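You operate a simulated robot arm through the tools that you are given. There is no shell and no other tool.

You are at the controls of a simulated robot arm. One attempt, no reset.

JOB
Press out the dough in the red mould, then in the other one.
Fine: use the tamper and put it back each time; each mould goes on the tray. Set down upright: tamper.

Only the result counts: the job must be done as asked and must still hold three seconds after the hand-in. Knocking over, shifting, dropping, spilling or breaking anything else fails it.

ROBOT AND FRAMES
A 5-joint arm with a two-finger parallel gripper, fixed in place. Base frame: the origin is at the foot of the arm, x ahead of it, y to its left, z up; the work surface is at about z = 0. Units: cm, rad, N and s.
With the tool pointing down near the work surface it reaches from about 26 to 60 cm from the base axis. Its first joint turns from -1.152 to 1.152 rad. The tool tilts only in the upright plane through the base axis and itself; it spins freely about its own axis. Payload 1.57 kg.
The TCP is the grasp point between the finger pads, 3 cm short of the fingertips. In the tool frame z runs along the fingers and y along their closing line. Largest opening 8 cm; finger width 1.7, thickness 1.2; the body of the gripper, 4 by 8.2 cm, starts 8 cm behind the TCP.
Orientation is that of the tool frame in the base frame, as a unit quaternion [x, y, z, w]. With the fingers straight down and closing along the base's y, the tool's x points along the base's -x, its y along +y and its z along -z.

CONTROLS
- The arm moves only by the tool apply_moves. Its arguments are lists of equal length, an entry for each row: "angular": the turn, a rotation vector about the tool's x, y, z in degrees, a list of three; "translation": the shift along the tool's x, y, z in cm, a list of three; "hand": the closure in counts, from 0 (fully open) to 255 (shut). In form: {"angular": [[rx, ry, rz], ...], "translation": [[x, y, z], ...], "hand": [hand, ...]}. A call has 1 to 20 rows; each row shifts and turns the commanded pose from where the row before left it, along the tool's axes as they then stand. Each row takes 0.2 s and may step no farther than 5 cm and 0.15 rad from the row before; otherwise, or with a gripper value out of range, the whole call is refused. Where a pose cannot be reached the arm comes as near as it can. A force on the tool above 40 N (or 10 N above the force at the start of the call, whichever is more), or a blocked arm, ends the call early, and 0.2 s more pass. The fingers move at their own pace (about 15.3 cm/s each) and stop on an object; they squeeze with about 38 N. The grip force told is the motor's: it shows also when the fingers shut on nothing. Time passes only in rows, and 0.2 s behind the last, so rows that do not move let the fingers close. It gives the time, the measured TCP pose, the force on the tool (base axes), the opening and the grip force at its end, in the units of the frame above (readings bear some noise), with the torque about the TCP (base axes, N m) and any sound that the robot's microphone picked up.
- Cameras (640 x 400 px; columns grow to the right, rows downward): "scene" is fixed at [4.16, 39.15, 54.23]; the picture's right is [-0.75, -0.66, 0.00], its down [-0.28, 0.31, -0.91] and it looks along [0.60, -0.68, -0.42] (base axes); focal length 364 px, centre (320, 200). "wrist" rides on the gripper at [7.2, -0.7, -12.2] in the tool frame; the picture's right is [0.09, 1.00, 0.00], its down [-0.84, 0.08, -0.54] and it looks along [-0.54, 0.05, 0.84] (tool axes); focal length 238 px, centre (320, 200). There is no depth. A picture from a camera that has moved, and an enlarged one, comes with that camera's place and axes in the base frame and with its lens.
- capture(camera): a new picture of that camera. It takes no simulated time.
- zoom(camera, box): a new picture of the part [left, top, right, bottom] of that camera's present view, enlarged. It takes no simulated time.
- hand_in(): hands the job in; it is judged then, once.

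Nothing tells you positions but the pictures and the camera data. Unless the task says otherwise, let go and move clear before handing in.

The tools are called after "Call:" as a command line: name --argument value ..., lists and objects as JSON in quotes. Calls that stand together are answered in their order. apply_moves: Moves the arm, as the interface text tells. Its arguments: {"type":"object","properties":{"angular":{"type":"array"},"translation":{"type":"array"},"hand":{"type":"array"}},"required":["angular","translation","hand"]} The other tools are called the same way: capture (camera) takes a picture; zoom (camera, box) takes an enlarged picture of a part of a camera's view; hand_in () hands the job in.

At the start:

```text
time_s: 0.0
position: [38.11, -12.62, 32.34]
tcp_rot: [0.0, 1.0, 0.0, 0.0]
wrist_force: [0.3, -0.3, 0.7]
moment: [-0.01, -0.02, -0.04]
width: 8.0
grip_force: 0.1
```

scene: 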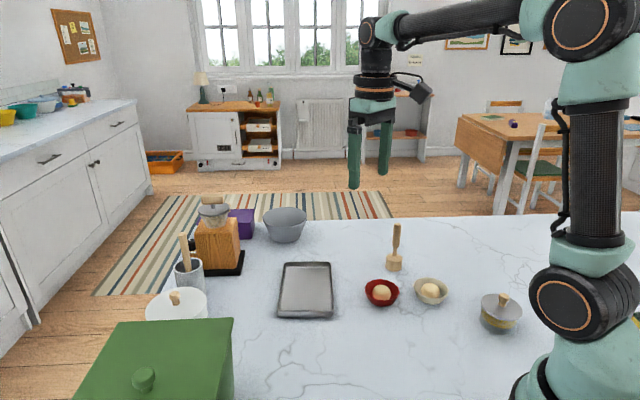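
wrist: 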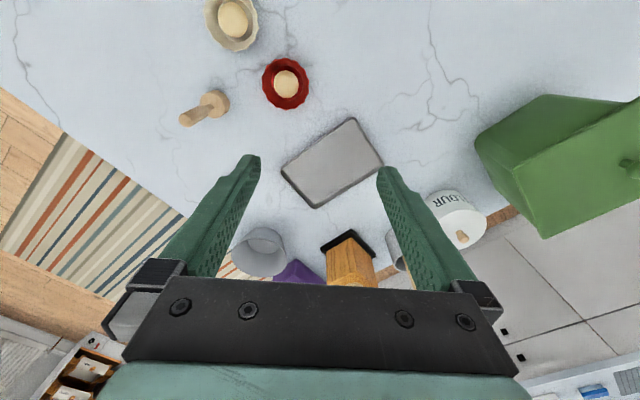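

I see a red mould and a cream mould, each with a dough ball, a wooden tamper standing nearby, and a grey tray. I'll look closer before moving.

Call:
zoom --camera "scene" --box '[260, 210, 460, 335]'

Call:
zoom --camera "wrist" --box '[160, 0, 400, 150]'

Call:
zoom --camera "scene" --box '[350, 210, 450, 310]'

```text
3.20 times, centred on (360, 272) of scene
camera zoom: at [4.16, 39.15, 54.23], right [-0.75, -0.66, 0.0], down [-0.28, 0.31, -0.91], along [0.6, -0.68, -0.42], focal length 1164 px, centre (192, -32)
```

zoom: 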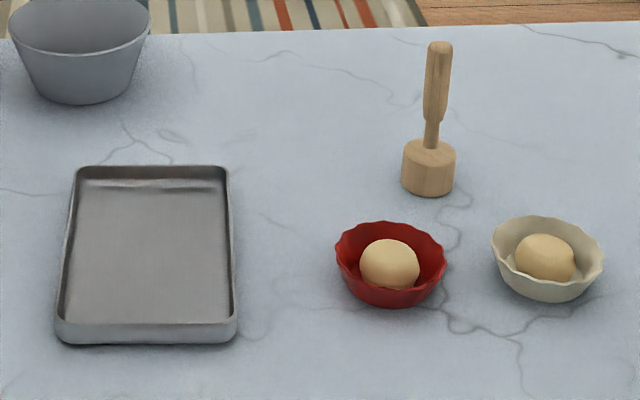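

```text
2.67 times, centred on (280, 75) of wrist
camera zoom: at [31.12, -13.49, 44.63], right [-0.09, 1.0, 0.0], down [0.84, 0.08, 0.54], along [0.54, 0.05, -0.84], focal length 636 px, centre (427, 533)
```

zoom: 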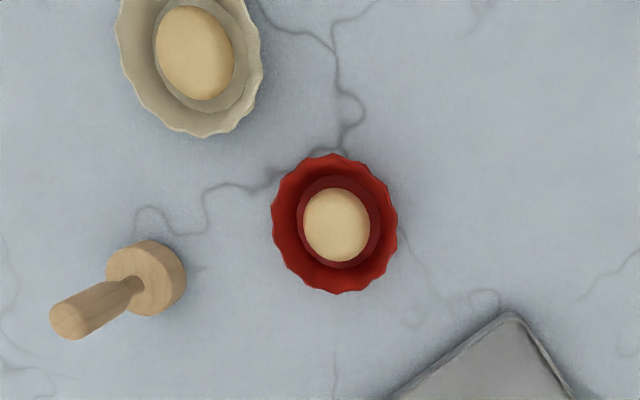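

```text
4.00 times, centred on (400, 260) of scene
camera zoom: at [4.16, 39.15, 54.23], right [-0.75, -0.66, 0.0], down [-0.28, 0.31, -0.91], along [0.6, -0.68, -0.42], focal length 1455 px, centre (0, -40)
```

zoom: 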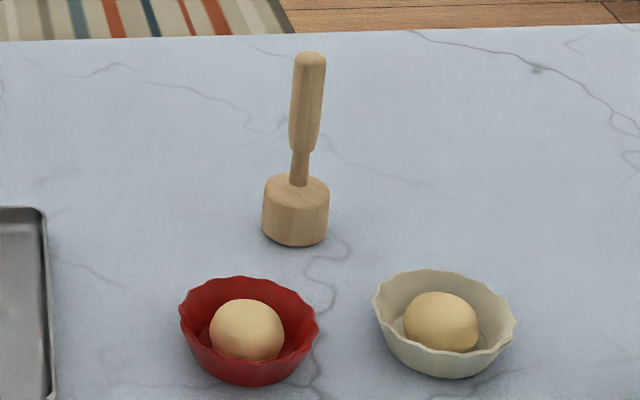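

The red mould appears to be near (36.7, -18.3), the cream mould near (28.6, -25), and the tamper near (40.8, -30.2), about 12.7 cm tall with a 4 cm head. The tray is centred around (51.6, -9.7). I'll move above the tamper at a safe height and refine these positions with the wrist camera.

Call:
apply_moves --angular '[[0, 0, 0], [0, 0, 0], [0, 0, 0], [0, 0, 0], [0, 0, 0]]' --translation '[[-0.67, -4.4, 2.0], [-0.67, -4.4, 2.0], [-0.67, -4.4, 2.0], [-0.68, -4.38, 2.0], [0, 0, 0]]' --hand '[0, 0, 0, 0, 0]'

```text
time_s: 1.2
position: [41.05, -30.36, 24.39]
tcp_rot: [-0.001, 1.0, -0.001, 0.0]
wrist_force: [-0.1, 0.7, -0.3]
moment: [0.05, -0.02, -0.01]
width: 8.0
grip_force: 0.0
```

Call:
capture --camera "wrist"

Call:
capture --camera "scene"

Call:
zoom --camera "wrist" --box '[220, 0, 460, 150]'

```text
taken
camera wrist: at [33.93, -31.24, 36.63], right [-0.09, 1.0, 0.0], down [0.84, 0.08, 0.54], along [0.54, 0.05, -0.84], focal length 238 px, centre (320, 200)
```

wrist: 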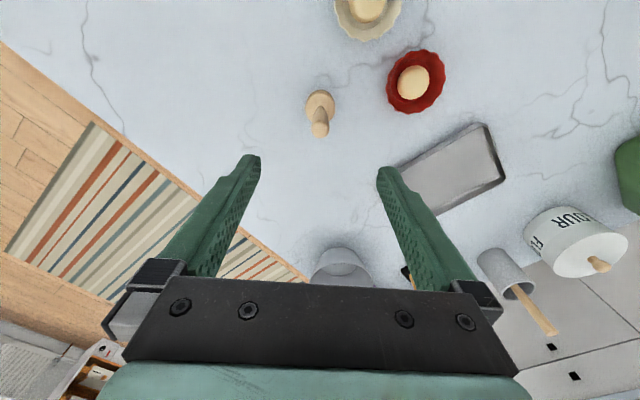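

```text
taken
```

scene: 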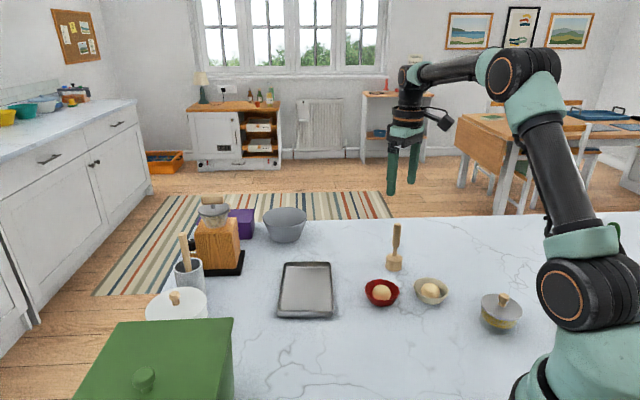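

```text
2.67 times, centred on (340, 75) of wrist
camera zoom: at [33.93, -31.24, 36.63], right [-0.09, 1.0, 0.0], down [0.84, 0.08, 0.54], along [0.54, 0.05, -0.84], focal length 636 px, centre (267, 533)
```

zoom: 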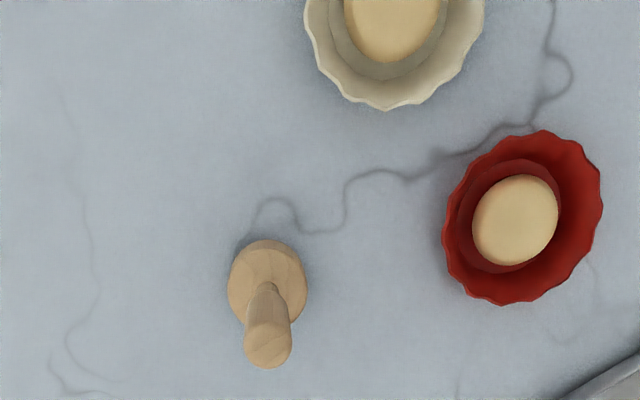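

The tamper stands almost directly under the gripper, about 0.25 cm towards the base. I'll lower to just above the handle and check the alignment.

Call:
apply_moves --angular '[[0, 0, 0], [0, 0, 0], [0, 0, 0]]' --translation '[[0.25, -0.1, 3.7], [0, 0, 3.7], [0, 0, 0]]' --hand '[0, 0, 0]'

Call:
capture --camera "wrist"

Call:
zoom --camera "scene" --box '[340, 120, 500, 320]'

```text
time_s: 2.0
position: [40.69, -30.73, 17.13]
tcp_rot: [0.0, 1.0, 0.0, 0.001]
wrist_force: [0.2, -1.2, 0.4]
moment: [0.0, -0.01, -0.04]
width: 8.01
grip_force: 0.0
```

```text
taken
camera wrist: at [33.72, -31.44, 29.31], right [-0.09, 1.0, 0.0], down [0.84, 0.08, 0.54], along [0.54, 0.05, -0.84], focal length 238 px, centre (320, 200)
```

wrist: 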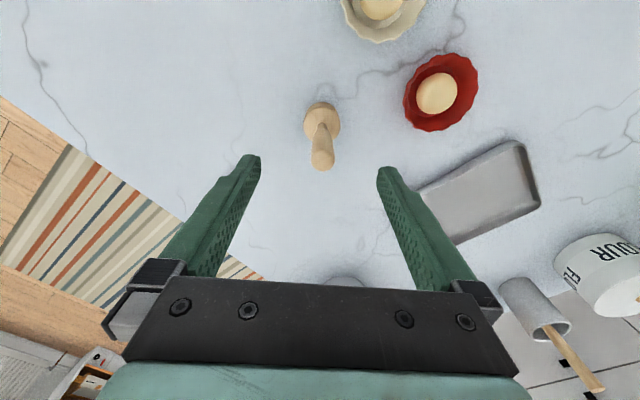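

```text
2.00 times, centred on (420, 220) of scene
camera zoom: at [4.16, 39.15, 54.23], right [-0.75, -0.66, 0.0], down [-0.28, 0.31, -0.91], along [0.6, -0.68, -0.42], focal length 727 px, centre (120, 160)
```

zoom: 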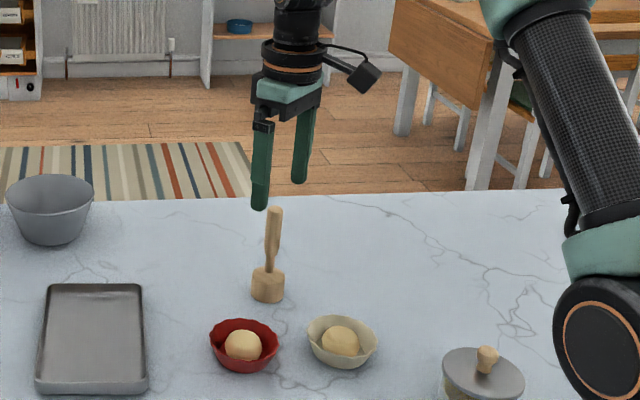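

Call:
zoom --camera "wrist" --box '[270, 85, 370, 185]'

Call:
zoom --camera "scene" --box '[370, 210, 420, 280]'

```text
4.00 times, centred on (320, 135) of wrist
camera zoom: at [33.72, -31.44, 29.31], right [-0.09, 1.0, 0.0], down [0.84, 0.08, 0.54], along [0.54, 0.05, -0.84], focal length 953 px, centre (320, 460)
```

zoom: 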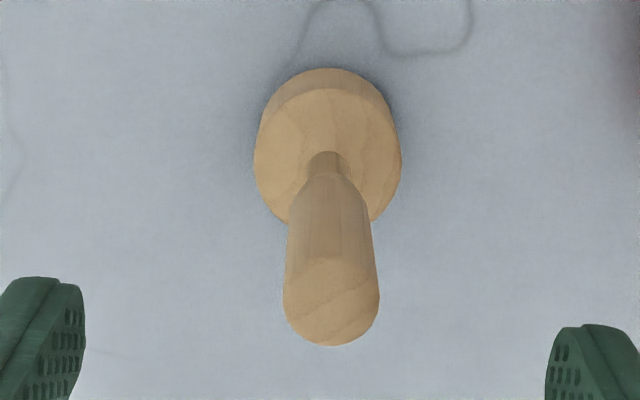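

```text
5.71 times, centred on (395, 245) of scene
camera zoom: at [4.16, 39.15, 54.23], right [-0.75, -0.66, 0.0], down [-0.28, 0.31, -0.91], along [0.6, -0.68, -0.42], focal length 2078 px, centre (-109, -57)
```

zoom: 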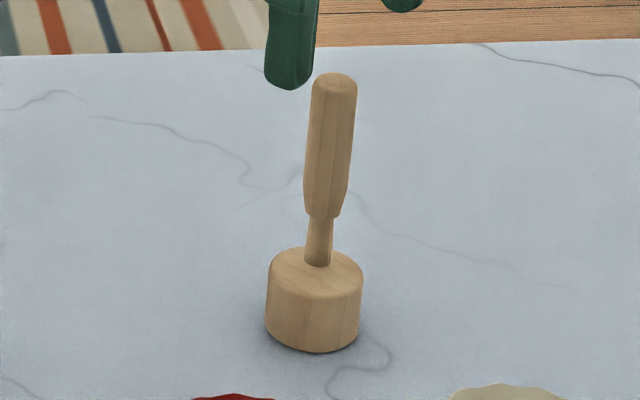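

The tamper axis is within about 0.15 cm of the tool axis, and its thick handle spans z of about 6 to 12.5. I'll lower to a TCP height of about 9.2 and grip the handle.

Call:
apply_moves --angular '[[0, 0, 0], [0, 0, 0], [0, 0, 0], [0, 0, 0], [0, 0, 0]]' --translation '[[-0.1, 0.15, 2.0], [0, 0, 2.0], [0, 0, 2.0], [0, 0, 1.8], [0, 0, 0]]' --hand '[0, 0, 0, 0, 0]'

Call:
zoom --camera "wrist" --box '[240, 85, 400, 245]'

Call:
zoom --camera "scene" --box '[350, 190, 440, 290]'

```text
time_s: 3.2
position: [40.58, -30.22, 9.04]
tcp_rot: [0.0, 1.0, -0.001, -0.001]
wrist_force: [0.8, 0.4, 0.7]
moment: [-0.02, 0.0, 0.02]
width: 8.03
grip_force: 0.1
```

```text
2.50 times, centred on (320, 165) of wrist
camera zoom: at [33.6, -30.99, 21.41], right [-0.09, 1.0, 0.0], down [0.84, 0.08, 0.54], along [0.54, 0.05, -0.84], focal length 596 px, centre (320, 288)
```

zoom: 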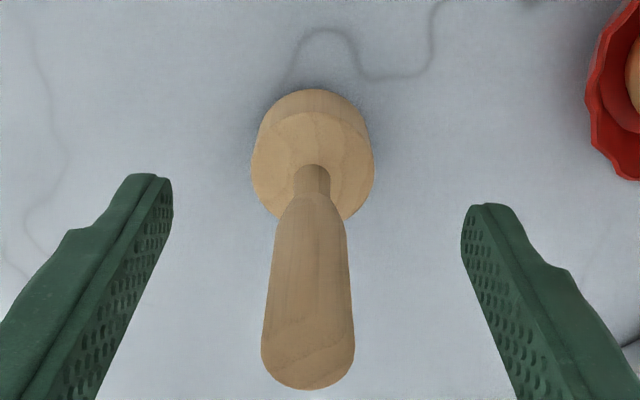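

```text
4.00 times, centred on (395, 240) of scene
camera zoom: at [4.16, 39.15, 54.23], right [-0.75, -0.66, 0.0], down [-0.28, 0.31, -0.91], along [0.6, -0.68, -0.42], focal length 1455 px, centre (20, 40)
```

zoom: 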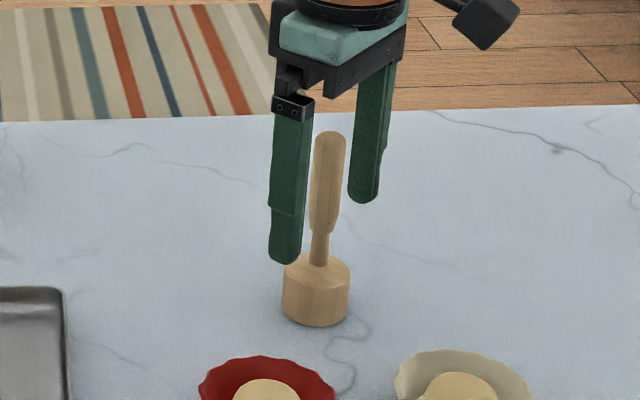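

The handle is centred between the fingers, so I'll close the grip.

Call:
apply_moves --angular '[[0, 0, 0], [0, 0, 0], [0, 0, 0], [0, 0, 0]]' --translation '[[0, -0.05, 0], [0, 0, 0], [0, 0, 0], [0, 0, 0]]' --hand '[120, 180, 255, 255]'

Call:
capture --camera "wrist"

Call:
zoom --camera "scene" --box '[350, 190, 440, 290]'

```text
time_s: 4.2
position: [40.66, -30.2, 9.2]
tcp_rot: [-0.001, 1.0, 0.0, -0.001]
wrist_force: [0.1, 0.3, 0.4]
moment: [0.01, 0.0, -0.02]
width: 1.8
grip_force: 32.3
```

```text
taken
camera wrist: at [33.63, -31.03, 21.44], right [-0.09, 1.0, 0.0], down [0.84, 0.08, 0.54], along [0.54, 0.05, -0.84], focal length 238 px, centre (320, 200)
```

wrist: 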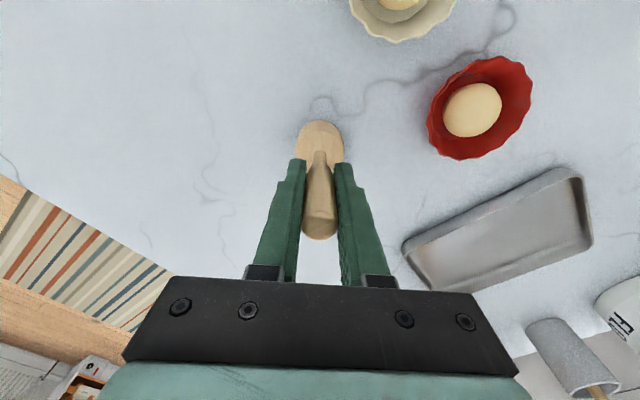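

```text
4.00 times, centred on (395, 240) of scene
camera zoom: at [4.16, 39.15, 54.23], right [-0.75, -0.66, 0.0], down [-0.28, 0.31, -0.91], along [0.6, -0.68, -0.42], focal length 1455 px, centre (20, 40)
```

zoom: 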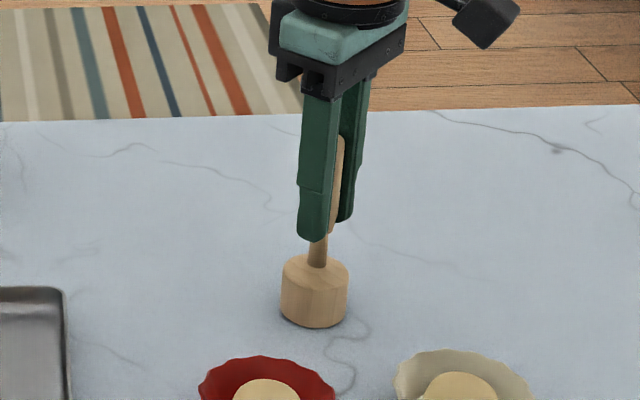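

The tamper is held, with an opening of 1.8 cm and a commanded grasp pose of about (40.65, -30.20, 9.15). I'll lift it and move partway towards the red mould to see it clearly.

Call:
apply_moves --angular '[[0, 0, 0], [0, 0, 0], [0, 0, 0], [0, 0, 0], [0, 0, 0], [0, 0, 0], [0, 0, 0], [0, 0, 0]]' --translation '[[0, 0, -1.0], [0, 0, -2.0], [0, 0, -3.0], [0, 0, -3.0], [1.3, 1.9, 0], [1.3, 1.9, 0], [1.35, 1.9, 0], [0, 0, 0]]' --hand '[255, 255, 255, 255, 255, 255, 255, 255]'

Call:
capture --camera "wrist"

Call:
capture --camera "scene"

```text
time_s: 6.0
position: [36.74, -24.74, 18.28]
tcp_rot: [0.0, 1.0, 0.0, 0.0]
wrist_force: [-0.3, -0.6, -1.9]
moment: [0.0, -0.03, 0.01]
width: 1.78
grip_force: 32.9
```

```text
taken
camera wrist: at [29.65, -25.5, 30.49], right [-0.09, 1.0, 0.0], down [0.84, 0.08, 0.54], along [0.54, 0.05, -0.84], focal length 238 px, centre (320, 200)
```

wrist: 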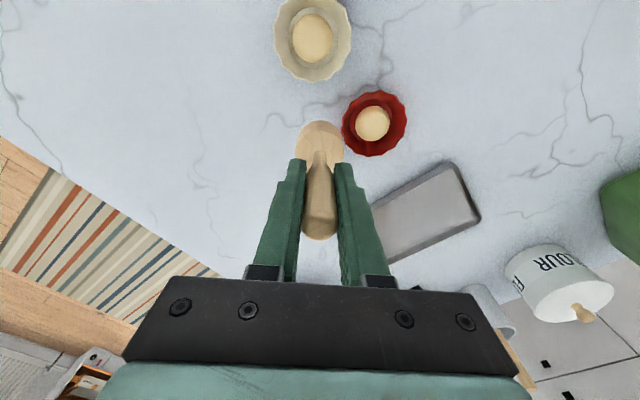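

```text
taken
```

scene: 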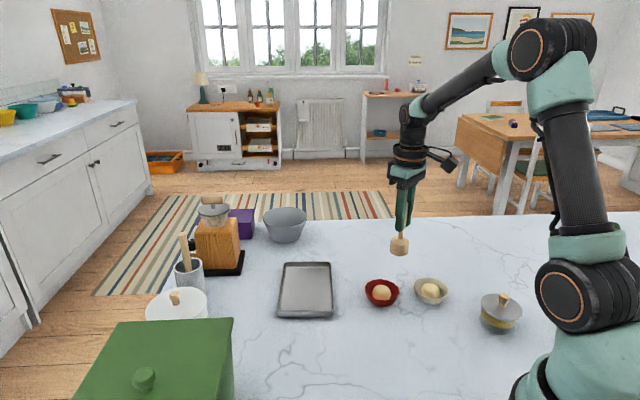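

Call:
zoom --camera "wrist" --box '[330, 80, 420, 170]'

Call:
zoom --camera "wrist" --box '[260, 0, 360, 100]'

Call:
zoom --camera "scene" --box '[360, 265, 455, 315]'

```text
4.44 times, centred on (375, 125) of wrist
camera zoom: at [29.65, -25.5, 30.49], right [-0.09, 1.0, 0.0], down [0.84, 0.08, 0.54], along [0.54, 0.05, -0.84], focal length 1059 px, centre (76, 533)
```

zoom: 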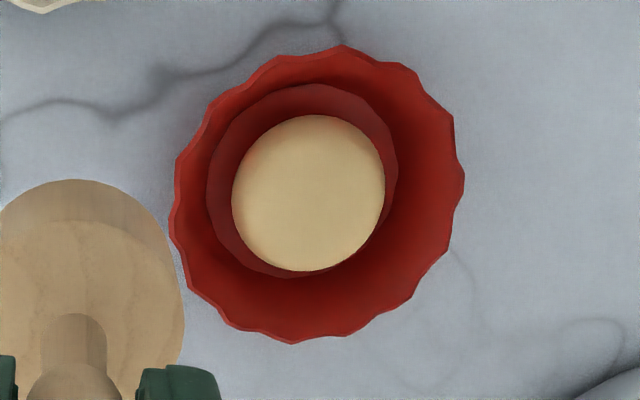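

```text
4.00 times, centred on (310, 50) of wrist
camera zoom: at [29.65, -25.5, 30.49], right [-0.09, 1.0, 0.0], down [0.84, 0.08, 0.54], along [0.54, 0.05, -0.84], focal length 953 px, centre (360, 800)
```

zoom: 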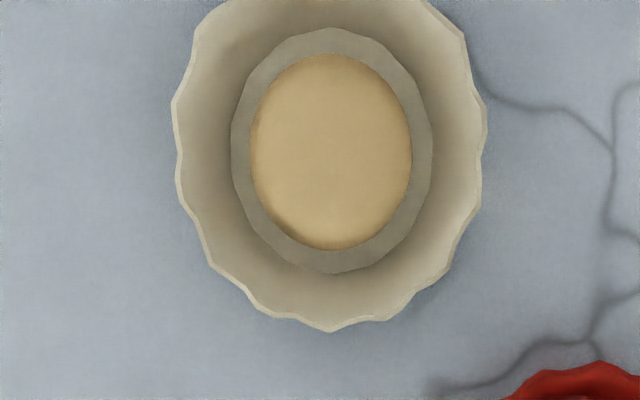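

```text
6.74 times, centred on (408, 290) of scene
camera zoom: at [4.16, 39.15, 54.23], right [-0.75, -0.66, 0.0], down [-0.28, 0.31, -0.91], along [0.6, -0.68, -0.42], focal length 2450 px, centre (-270, -406)
```

zoom: 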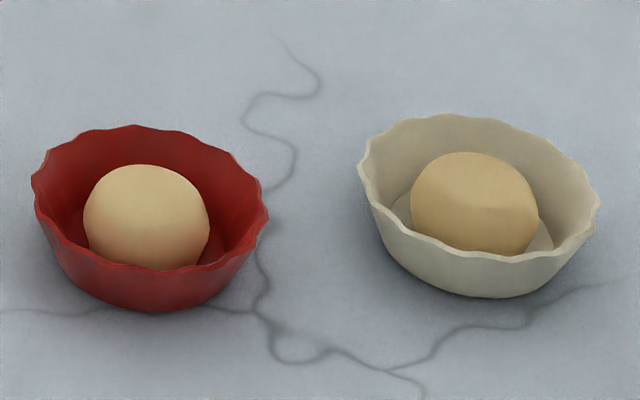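

The red mould's centre appears to be at about (36.6, -18.35), with a rim diameter of about 7.6 cm, an inner floor of about 5.3 cm, and a height of about 2.7 cm. I'll move the tamper above it and lower it close to the dough.

Call:
apply_moves --angular '[[0, 0, 0], [0, 0, 0], [0, 0, 0], [0, 0, 0], [0, 0, 0], [0, 0, 0]]' --translation '[[0.1, 2.05, 0], [0, 2.05, 0], [0, 2.05, 0], [0, 0, 2.0], [0, 0, 2.0], [0, 0, 0]]' --hand '[255, 255, 255, 255, 255, 255]'

Call:
zoom --camera "wrist" --box '[220, 60, 420, 185]'

Call:
zoom --camera "scene" --box '[340, 230, 440, 310]'

```text
time_s: 7.4
position: [36.62, -18.42, 14.18]
tcp_rot: [0.0, 1.0, 0.0, -0.001]
wrist_force: [0.0, -0.1, -1.1]
moment: [0.0, 0.03, -0.02]
width: 1.75
grip_force: 32.6
```

```text
3.20 times, centred on (320, 122) of wrist
camera zoom: at [29.57, -19.19, 26.38], right [-0.09, 1.0, 0.0], down [0.84, 0.08, 0.54], along [0.54, 0.05, -0.84], focal length 763 px, centre (320, 448)
```

zoom: 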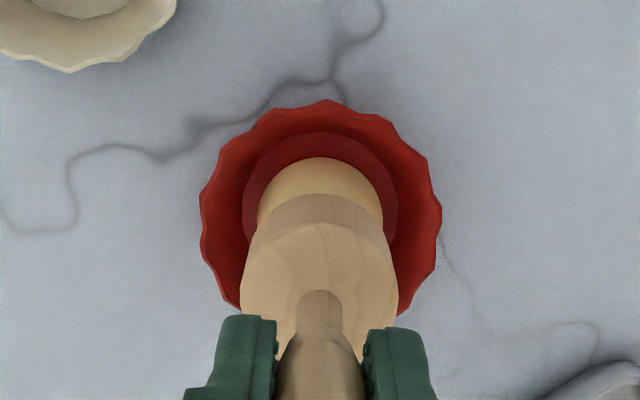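

```text
5.00 times, centred on (390, 270) of scene
camera zoom: at [4.16, 39.15, 54.23], right [-0.75, -0.66, 0.0], down [-0.28, 0.31, -0.91], along [0.6, -0.68, -0.42], focal length 1819 px, centre (-30, -150)
```

zoom: 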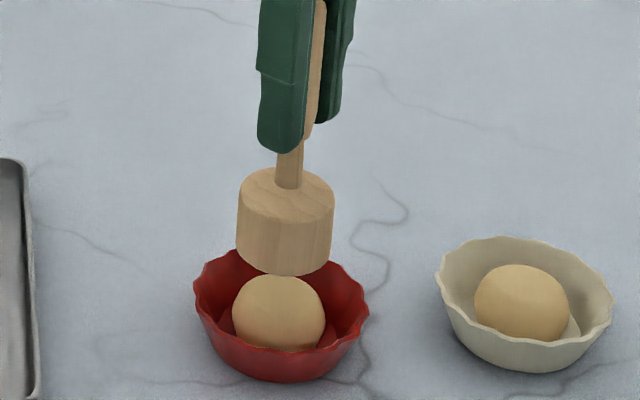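

The tamper is aligned over the mould, with the head bottom at about z = 5. I'll lower it slowly onto the dough and watch the force.

Call:
apply_moves --angular '[[0, 0, 0], [0, 0, 0], [0, 0, 0], [0, 0, 0], [0, 0, 0]]' --translation '[[0.12, 0, 0.5], [0, 0, 0.5], [0, 0, 0.5], [0, 0, 0.3], [0, 0, 0]]' --hand '[255, 255, 255, 255, 255]'

Call:
zoom --camera "scene" --box '[340, 230, 440, 310]'

Call:
zoom --camera "wrist" --box '[220, 60, 420, 185]'

```text
time_s: 8.6
position: [36.41, -18.43, 12.37]
tcp_rot: [-0.001, 1.0, 0.001, 0.0]
wrist_force: [-0.1, 1.0, -0.5]
moment: [0.0, 0.0, -0.01]
width: 1.83
grip_force: 32.7
```

```text
5.00 times, centred on (390, 270) of scene
camera zoom: at [4.16, 39.15, 54.23], right [-0.75, -0.66, 0.0], down [-0.28, 0.31, -0.91], along [0.6, -0.68, -0.42], focal length 1819 px, centre (-30, -150)
```

zoom: 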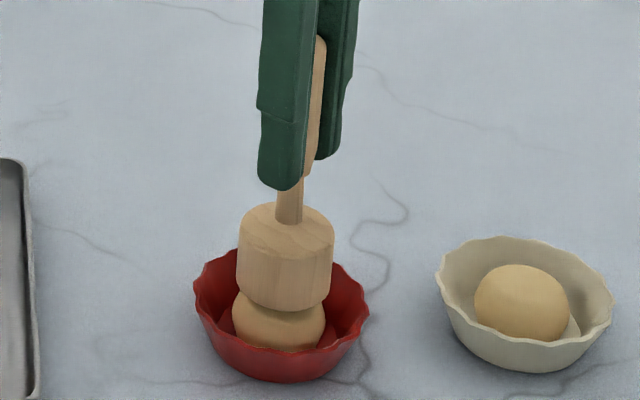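

```text
3.20 times, centred on (320, 122) of wrist
camera zoom: at [29.42, -19.2, 24.61], right [-0.09, 1.0, 0.0], down [0.84, 0.08, 0.54], along [0.54, 0.05, -0.84], focal length 763 px, centre (320, 448)
```

zoom: 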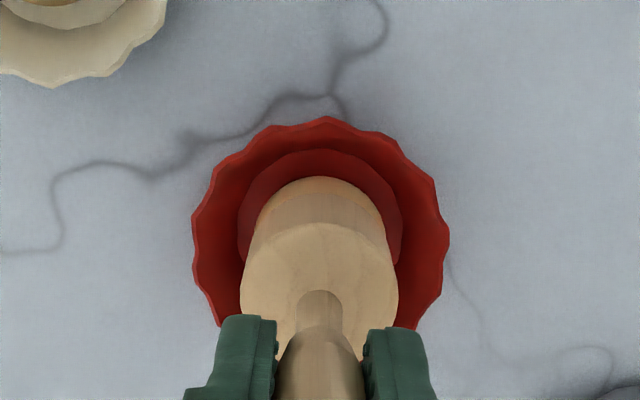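

The head is just at the dough's top with no force yet. I'll keep lowering in small steps.

Call:
apply_moves --angular '[[0, 0, 0], [0, 0, 0], [0, 0, 0], [0, 0, 0]]' --translation '[[0, 0, 0.3], [0, 0, 0.3], [0, 0, 0.3], [0, 0, 0]]' --hand '[255, 255, 255, 255]'

Call:
zoom --camera "scene" --box '[340, 230, 440, 310]'

```text
time_s: 9.6
position: [36.5, -18.39, 11.61]
tcp_rot: [-0.001, 1.0, 0.0, -0.001]
wrist_force: [0.0, -0.4, -0.1]
moment: [-0.02, 0.02, -0.01]
width: 1.81
grip_force: 32.4
```

```text
5.00 times, centred on (390, 270) of scene
camera zoom: at [4.16, 39.15, 54.23], right [-0.75, -0.66, 0.0], down [-0.28, 0.31, -0.91], along [0.6, -0.68, -0.42], focal length 1819 px, centre (-30, -150)
```

zoom: 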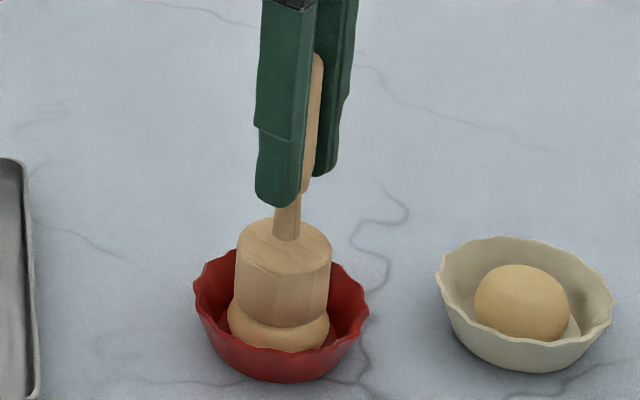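

The dough spreads as the tamper descends. I'll continue pressing gradually.

Call:
apply_moves --angular '[[0, 0, 0], [0, 0, 0], [0, 0, 0], [0, 0, 0]]' --translation '[[0, 0, 0.2], [0, 0, 0.2], [0, 0, 0.2], [0, 0, 0]]' --hand '[255, 255, 255, 255]'

Call:
zoom --camera "scene" --box '[340, 230, 440, 310]'

```text
time_s: 10.6
position: [36.72, -18.36, 10.95]
tcp_rot: [0.001, 1.0, 0.0, 0.0]
wrist_force: [-1.7, 0.8, 8.1]
moment: [0.12, 0.18, 0.02]
width: 1.79
grip_force: 32.4
```

```text
5.00 times, centred on (390, 270) of scene
camera zoom: at [4.16, 39.15, 54.23], right [-0.75, -0.66, 0.0], down [-0.28, 0.31, -0.91], along [0.6, -0.68, -0.42], focal length 1819 px, centre (-30, -150)
```

zoom: 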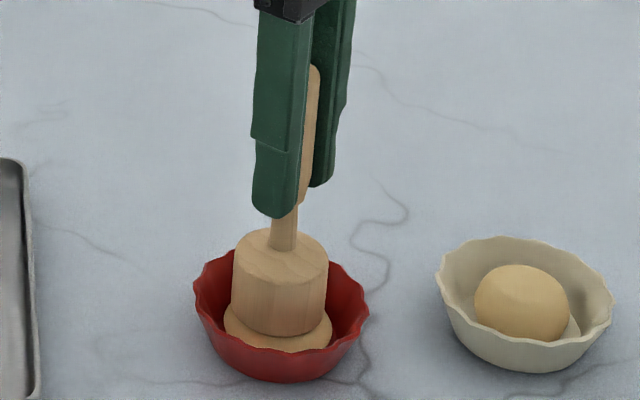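

The dough now resists with about 8 N. I'll press further in small steps.

Call:
apply_moves --angular '[[0, 0, 0], [0, 0, 0], [0, 0, 0], [0, 0, 0]]' --translation '[[0, 0, 0.1], [0, 0, 0.1], [0, 0, 0.1], [0, 0, 0]]' --hand '[255, 255, 255, 255]'

Call:
zoom --camera "scene" --box '[340, 230, 440, 310]'

Call:
zoom --camera "wrist" --box '[220, 60, 420, 185]'

```text
time_s: 11.6
position: [36.68, -18.41, 10.72]
tcp_rot: [0.0, 1.0, -0.001, 0.003]
wrist_force: [1.7, 1.2, 26.1]
moment: [0.21, -0.33, 0.01]
width: 1.8
grip_force: 32.8
```

```text
5.00 times, centred on (390, 270) of scene
camera zoom: at [4.15, 39.15, 54.23], right [-0.75, -0.66, 0.0], down [-0.28, 0.31, -0.91], along [0.6, -0.68, -0.42], focal length 1819 px, centre (-30, -150)
```

zoom: 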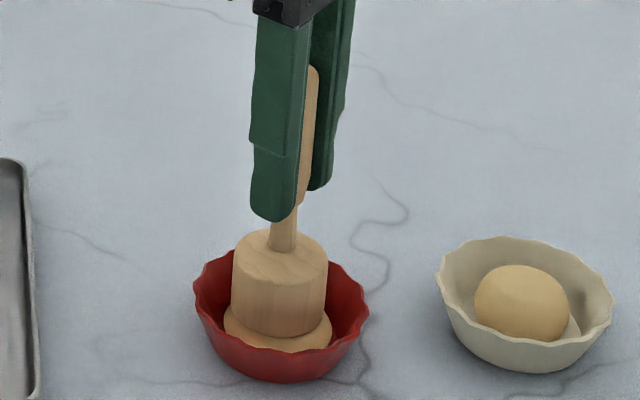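

```text
3.20 times, centred on (320, 122) of wrist
camera zoom: at [29.59, -19.18, 22.88], right [-0.09, 1.0, 0.0], down [0.83, 0.08, 0.55], along [0.54, 0.05, -0.84], focal length 763 px, centre (320, 448)
```

zoom: 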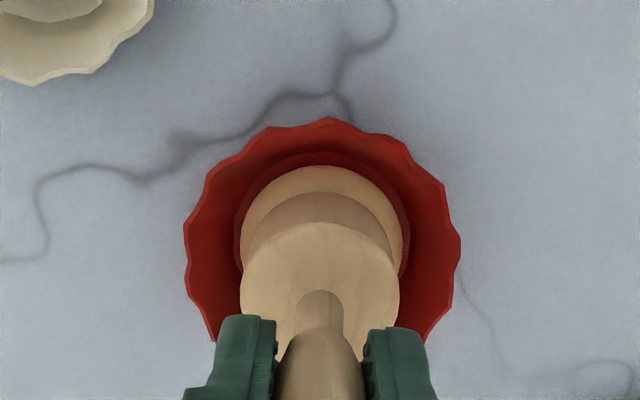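

The tamper reached a firm stop at 26 N and the dough now nearly fills the mould floor. I'll hold briefly to see whether it still yields.

Call:
apply_moves --angular '[[0, 0, 0], [0, 0, 0], [0, 0, 0], [0, 0, 0]]' --translation '[[0, 0, 0], [0, 0, 0], [0, 0, 0], [0, 0, 0]]' --hand '[255, 255, 255, 255]'

Call:
zoom --camera "scene" --box '[340, 230, 440, 310]'

```text
time_s: 12.6
position: [36.66, -18.45, 10.69]
tcp_rot: [0.0, 1.0, -0.001, 0.002]
wrist_force: [5.0, -1.0, 22.1]
moment: [0.03, -0.56, 0.01]
width: 1.77
grip_force: 32.4
```

```text
5.00 times, centred on (390, 270) of scene
camera zoom: at [4.16, 39.15, 54.23], right [-0.75, -0.66, 0.0], down [-0.28, 0.31, -0.91], along [0.6, -0.68, -0.42], focal length 1819 px, centre (-30, -150)
```

zoom: 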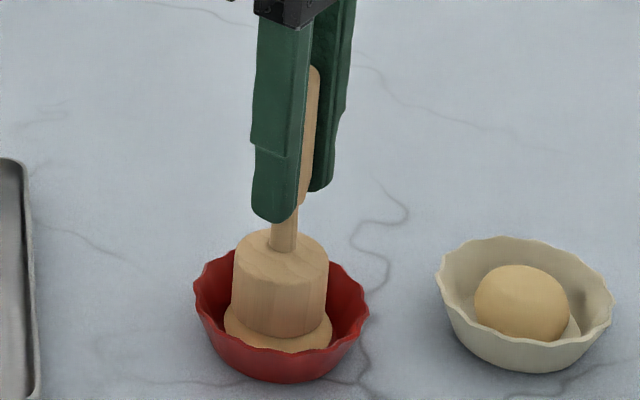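

Nothing changes under sustained load. I'll raise the tamper and inspect the dough.

Call:
apply_moves --angular '[[0, 0, 0], [0, 0, 0], [0, 0, 0], [0, 0, 0], [0, 0, 0], [0, 0, 0], [0, 0, 0]]' --translation '[[0, 0, -0.2], [0, 0, -0.3], [0, 0, -1.0], [0, 0, -2.0], [0, 0, -2.0], [0, 0, -2.5], [0, 0, 0]]' --hand '[255, 255, 255, 255, 255, 255, 255]'

Call:
zoom --camera "scene" --box '[340, 230, 440, 310]'

Call:
zoom --camera "wrist" --box '[220, 60, 420, 185]'

```text
time_s: 14.2
position: [36.48, -18.51, 18.69]
tcp_rot: [0.0, 1.0, 0.0, 0.0]
wrist_force: [-0.1, 0.8, -0.2]
moment: [0.04, -0.03, 0.01]
width: 1.78
grip_force: 32.9
```

```text
5.00 times, centred on (390, 270) of scene
camera zoom: at [4.16, 39.15, 54.23], right [-0.75, -0.66, 0.0], down [-0.28, 0.31, -0.91], along [0.6, -0.68, -0.42], focal length 1819 px, centre (-30, -150)
```

zoom: 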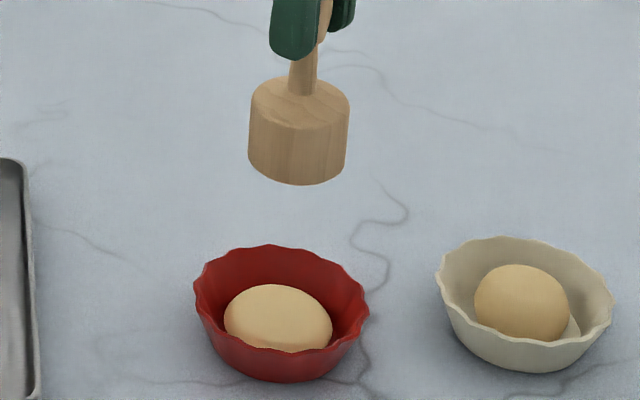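

```text
3.20 times, centred on (320, 122) of wrist
camera zoom: at [29.4, -19.27, 30.89], right [-0.09, 1.0, 0.0], down [0.84, 0.08, 0.54], along [0.54, 0.05, -0.84], focal length 763 px, centre (320, 448)
```

zoom: 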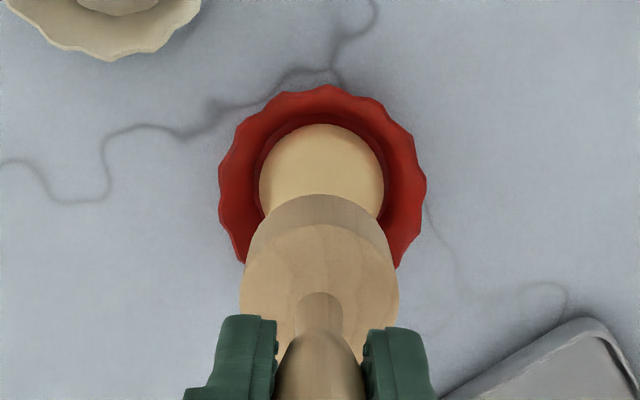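

Call:
zoom --camera "scene" --box '[360, 265, 455, 315]'

Call:
zoom --camera "scene" --box '[362, 272, 402, 312]'

Call:
zoom --camera "wrist" --box '[280, 80, 360, 130]'

```text
6.74 times, centred on (408, 290) of scene
camera zoom: at [4.16, 39.15, 54.23], right [-0.75, -0.66, 0.0], down [-0.28, 0.31, -0.91], along [0.6, -0.68, -0.42], focal length 2450 px, centre (-270, -406)
```

zoom: 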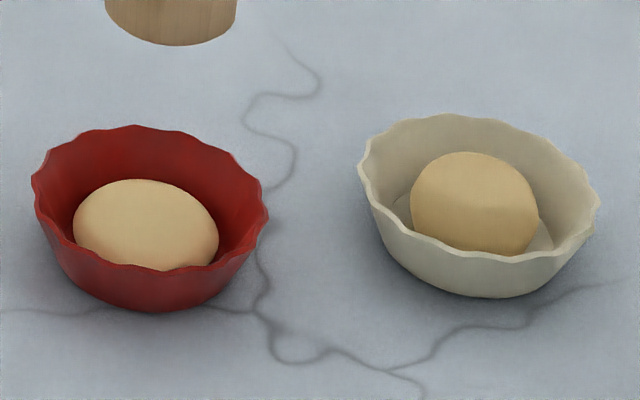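

```text
10.00 times, centred on (382, 292) of scene
camera zoom: at [4.16, 39.15, 54.23], right [-0.75, -0.66, 0.0], down [-0.28, 0.31, -0.91], along [0.6, -0.68, -0.42], focal length 3637 px, centre (-300, -720)
```

zoom: 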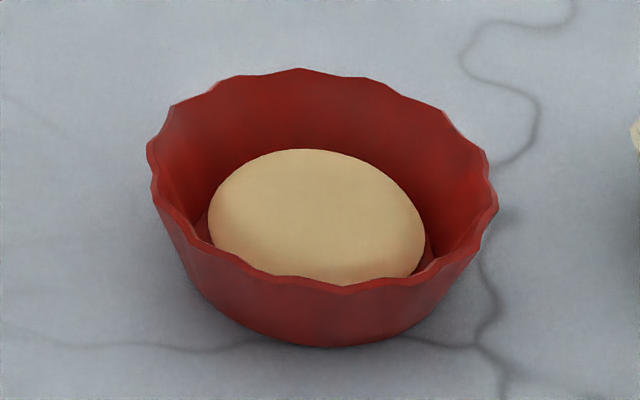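

```text
8.00 times, centred on (320, 105) of wrist
camera zoom: at [29.4, -19.27, 30.89], right [-0.09, 1.0, 0.0], down [0.84, 0.08, 0.54], along [0.54, 0.05, -0.84], focal length 1907 px, centre (320, 960)
```

zoom: 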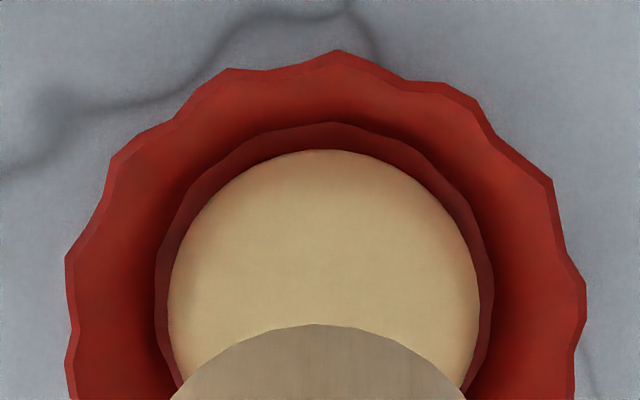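

The dough is flattened and nearly fills the floor, with a small ring gap left. I'll press once more, a bit harder, to confirm that it has reached its limit.

Call:
apply_moves --angular '[[0, 0, 0], [0, 0, 0], [0, 0, 0], [0, 0, 0], [0, 0, 0], [0, 0, 0], [0, 0, 0]]' --translation '[[0, 0, 2.0], [0, 0, 2.0], [0, 0, 2.0], [0, 0, 1.0], [0, 0, 0.3], [0, 0, 0.3], [0, 0, 0]]' --hand '[255, 255, 255, 255, 255, 255, 255]'

Call:
zoom --camera "scene" --box '[362, 252, 402, 312]'

```text
time_s: 15.8
position: [36.46, -18.34, 11.03]
tcp_rot: [0.0, 1.0, -0.001, -0.001]
wrist_force: [0.0, -1.4, -1.8]
moment: [0.03, 0.02, 0.01]
width: 1.8
grip_force: 32.3
```

```text
6.67 times, centred on (382, 282) of scene
camera zoom: at [4.16, 39.15, 54.23], right [-0.75, -0.66, 0.0], down [-0.28, 0.31, -0.91], along [0.6, -0.68, -0.42], focal length 2425 px, centre (-93, -347)
```

zoom: 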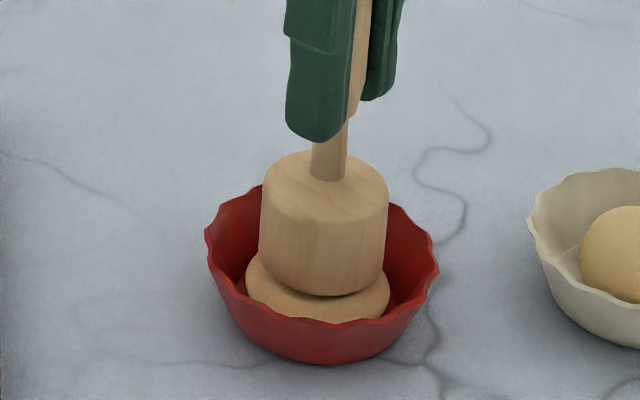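

Call:
apply_moves --angular '[[0, 0, 0], [0, 0, 0], [0, 0, 0], [0, 0, 0]]' --translation '[[0, 0, 0.1], [0, 0, 0.1], [0, 0, 0.1], [0, 0, 0]]' --hand '[255, 255, 255, 255]'

Call:
zoom --camera "scene" --box '[362, 252, 402, 312]'

```text
time_s: 16.8
position: [36.46, -18.31, 10.67]
tcp_rot: [0.0, 1.0, -0.001, 0.001]
wrist_force: [-1.2, 0.7, 0.8]
moment: [0.06, -0.01, 0.01]
width: 1.78
grip_force: 32.1
```

```text
6.67 times, centred on (382, 282) of scene
camera zoom: at [4.16, 39.15, 54.23], right [-0.75, -0.66, 0.0], down [-0.28, 0.31, -0.91], along [0.6, -0.68, -0.42], focal length 2425 px, centre (-93, -347)
```

zoom: 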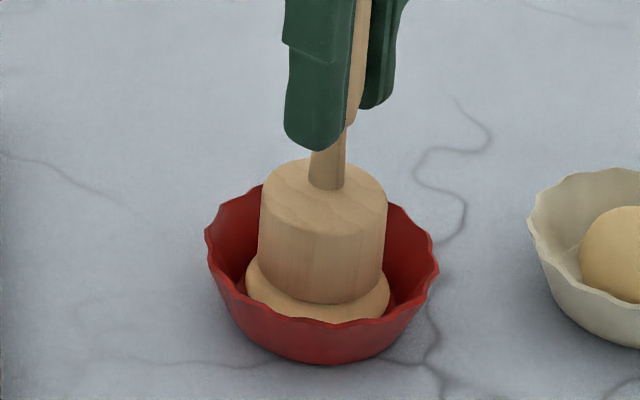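

Call:
apply_moves --angular '[[0, 0, 0], [0, 0, 0], [0, 0, 0]]' --translation '[[0, 0, 0.1], [0, 0, 0.1], [0, 0, 0]]' --hand '[255, 255, 255]'

Call:
zoom --camera "scene" --box '[362, 252, 402, 312]'

```text
time_s: 17.6
position: [36.55, -18.38, 10.46]
tcp_rot: [0.0, 1.0, 0.0, 0.0]
wrist_force: [0.0, -0.1, 0.2]
moment: [-0.01, -0.12, 0.03]
width: 1.78
grip_force: 32.7
```

```text
6.67 times, centred on (382, 282) of scene
camera zoom: at [4.16, 39.15, 54.23], right [-0.75, -0.66, 0.0], down [-0.28, 0.31, -0.91], along [0.6, -0.68, -0.42], focal length 2425 px, centre (-93, -347)
```

zoom: 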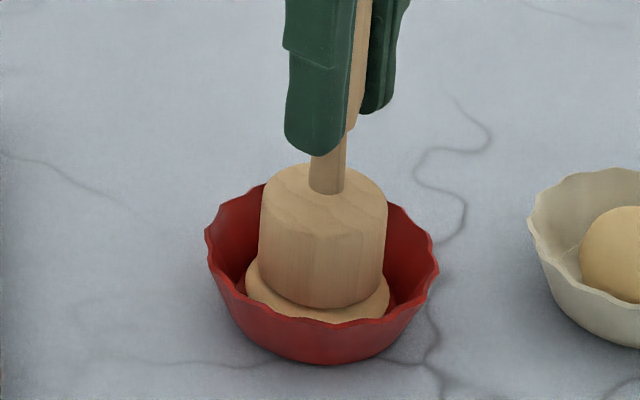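

The head has gone lower than before with little force, so I'll continue.

Call:
apply_moves --angular '[[0, 0, 0], [0, 0, 0], [0, 0, 0]]' --translation '[[0, 0, 0.1], [0, 0, 0.1], [0, 0, 0]]' --hand '[255, 255, 255]'

Call:
zoom --camera "scene" --box '[362, 252, 402, 312]'

```text
time_s: 18.4
position: [36.52, -18.5, 10.2]
tcp_rot: [0.001, 1.0, 0.0, 0.0]
wrist_force: [-0.3, 0.0, -1.0]
moment: [0.06, 0.01, 0.01]
width: 1.78
grip_force: 32.4
```

```text
6.67 times, centred on (382, 282) of scene
camera zoom: at [4.16, 39.15, 54.23], right [-0.75, -0.66, 0.0], down [-0.28, 0.31, -0.91], along [0.6, -0.68, -0.42], focal length 2425 px, centre (-93, -347)
```

zoom: 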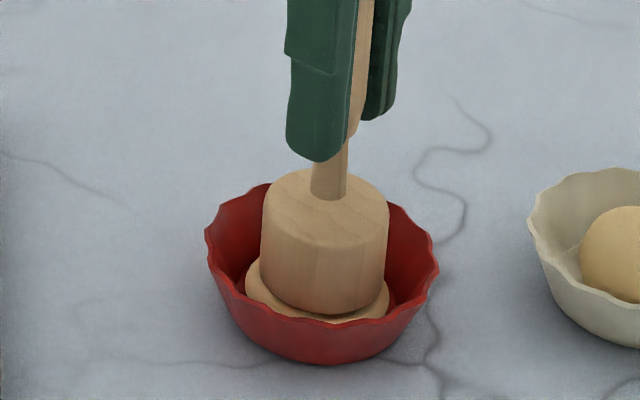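

Call:
apply_moves --angular '[[0, 0, 0], [0, 0, 0], [0, 0, 0]]' --translation '[[0, 0, 0.1], [0, 0, 0.1], [0, 0, 0]]' --hand '[255, 255, 255]'

Call:
zoom --camera "scene" --box '[362, 252, 402, 312]'

```text
time_s: 19.2
position: [36.52, -18.44, 10.16]
tcp_rot: [-0.001, 1.0, 0.0, 0.0]
wrist_force: [0.3, -0.1, 0.1]
moment: [0.0, 0.03, 0.04]
width: 1.79
grip_force: 32.5
```

```text
6.67 times, centred on (382, 282) of scene
camera zoom: at [4.16, 39.15, 54.23], right [-0.75, -0.66, 0.0], down [-0.28, 0.31, -0.91], along [0.6, -0.68, -0.42], focal length 2425 px, centre (-93, -347)
```

zoom: 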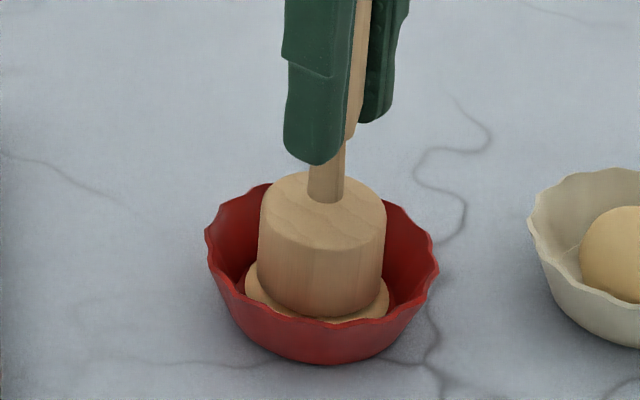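

Call:
apply_moves --angular '[[0, 0, 0], [0, 0, 0], [0, 0, 0]]' --translation '[[0, 0, 0.1], [0, 0, 0.1], [0, 0, 0]]' --hand '[255, 255, 255]'

Call:
zoom --camera "scene" --box '[362, 252, 402, 312]'

Call:
zoom --camera "wrist" --box '[220, 60, 420, 185]'

```text
time_s: 20.0
position: [36.64, -18.43, 9.82]
tcp_rot: [0.0, 1.0, 0.0, 0.001]
wrist_force: [-0.7, 1.7, 6.3]
moment: [0.15, -0.06, 0.0]
width: 1.78
grip_force: 33.0
```

```text
6.67 times, centred on (382, 282) of scene
camera zoom: at [4.16, 39.15, 54.23], right [-0.75, -0.66, 0.0], down [-0.28, 0.31, -0.91], along [0.6, -0.68, -0.42], focal length 2425 px, centre (-93, -347)
```

zoom: 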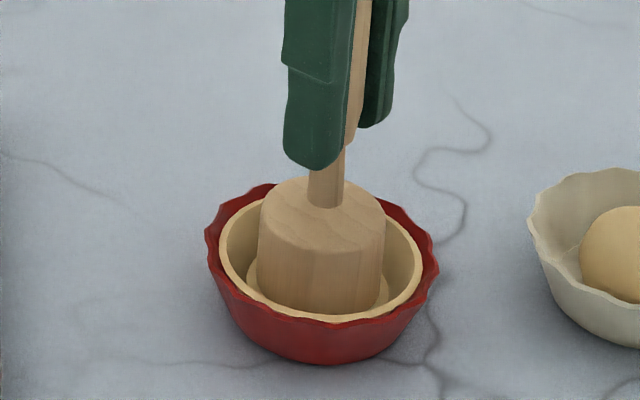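

```text
3.20 times, centred on (320, 122) of wrist
camera zoom: at [29.49, -19.23, 22.16], right [-0.09, 1.0, 0.0], down [0.84, 0.08, 0.54], along [0.54, 0.05, -0.84], focal length 763 px, centre (320, 448)
```

zoom: 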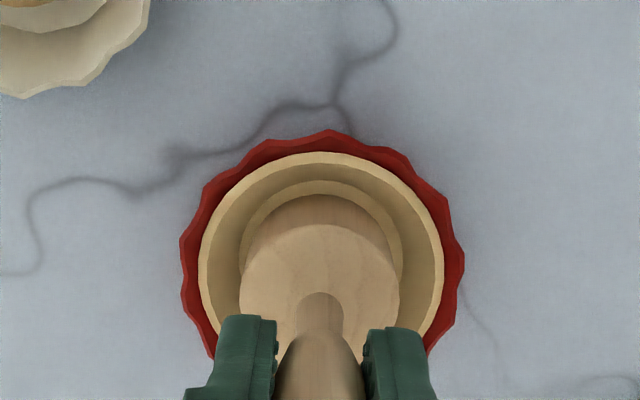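

The dough has now spread into a shell lining the red mould, so it is pressed out. I'll raise the tamper and check the result.

Call:
apply_moves --angular '[[0, 0, 0], [0, 0, 0], [0, 0, 0], [0, 0, 0], [0, 0, 0], [0, 0, 0], [0, 0, 0]]' --translation '[[0, 0, -0.2], [0, 0, -0.5], [0, 0, -1.5], [0, 0, -2.0], [0, 0, -2.0], [0, 0, -2.0], [0, 0, 0]]' --hand '[255, 255, 255, 255, 255, 255, 255]'

Call:
zoom --camera "scene" --box '[340, 220, 440, 310]'

Call:
zoom --camera "scene" --box '[362, 272, 402, 312]'

```text
time_s: 21.6
position: [36.35, -18.45, 18.13]
tcp_rot: [0.0, 1.0, -0.001, 0.0]
wrist_force: [0.1, -0.8, -1.4]
moment: [0.01, 0.05, -0.02]
width: 1.78
grip_force: 32.5
```

```text
4.44 times, centred on (390, 265) of scene
camera zoom: at [4.16, 39.15, 54.23], right [-0.75, -0.66, 0.0], down [-0.28, 0.31, -0.91], along [0.6, -0.68, -0.42], focal length 1616 px, centre (9, -89)
```

zoom: 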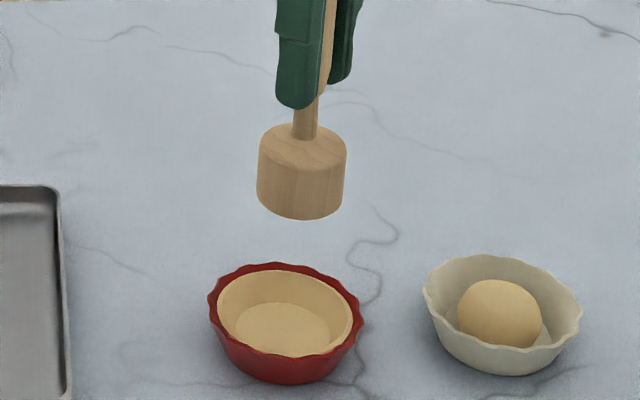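

```text
10.00 times, centred on (382, 292) of scene
camera zoom: at [4.16, 39.15, 54.23], right [-0.75, -0.66, 0.0], down [-0.28, 0.31, -0.91], along [0.6, -0.68, -0.42], focal length 3637 px, centre (-300, -720)
```

zoom: 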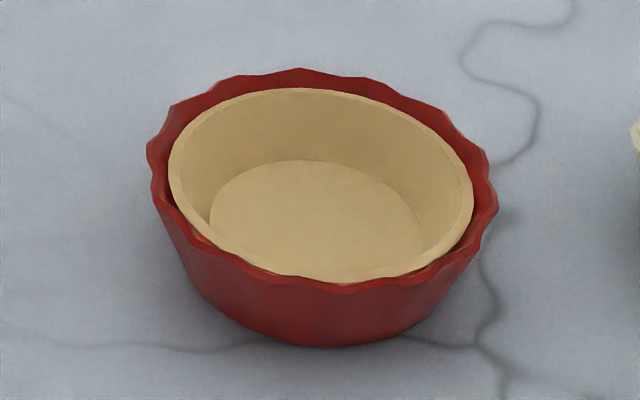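

The red mould is neatly lined and hasn't shifted. I'll now return the tamper to its original spot at (40.65, -30.20), approaching the surface gently.

Call:
apply_moves --angular '[[0, 0, 0], [0, 0, 0], [0, 0, 0], [0, 0, 0], [0, 0, 0], [0, 0, 0], [0, 0, 0], [0, 0, 0], [0, 0, 0], [0, 0, 0]]' --translation '[[-1.04, -2.96, 0], [-1.04, -2.96, 0], [-1.04, -2.96, 0], [-1.05, -2.97, 0], [0, 0, 0], [0, 0, 2.5], [0, 0, 2.5], [0, 0, 2.0], [0, 0, 1.2], [0, 0, 0]]' --hand '[255, 255, 255, 255, 255, 255, 255, 255, 255, 255]'

Call:
zoom --camera "scene" --box '[350, 190, 440, 290]'

Call:
capture --camera "wrist"

```text
time_s: 23.8
position: [40.47, -30.16, 9.94]
tcp_rot: [0.001, 1.0, -0.001, 0.0]
wrist_force: [0.1, -0.4, -1.5]
moment: [0.01, 0.02, 0.02]
width: 1.81
grip_force: 32.3
```

```text
4.00 times, centred on (395, 240) of scene
camera zoom: at [4.17, 39.15, 54.23], right [-0.75, -0.66, 0.0], down [-0.28, 0.31, -0.91], along [0.6, -0.68, -0.42], focal length 1455 px, centre (20, 40)
```

zoom: 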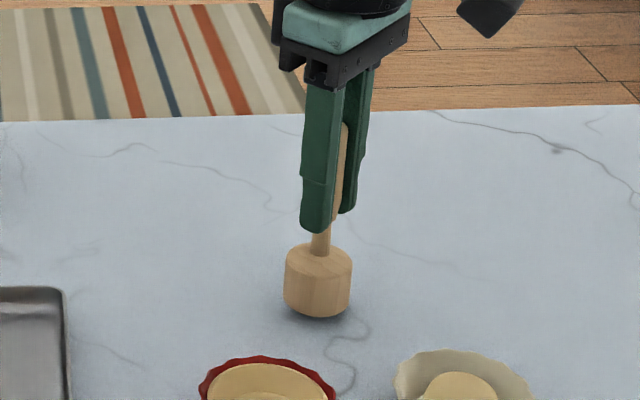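

```text
taken
camera wrist: at [33.44, -30.94, 22.19], right [-0.09, 1.0, 0.0], down [0.84, 0.08, 0.54], along [0.54, 0.05, -0.84], focal length 238 px, centre (320, 200)
```

wrist: 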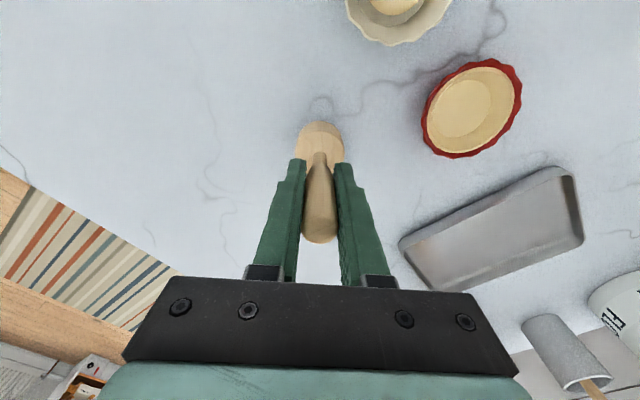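

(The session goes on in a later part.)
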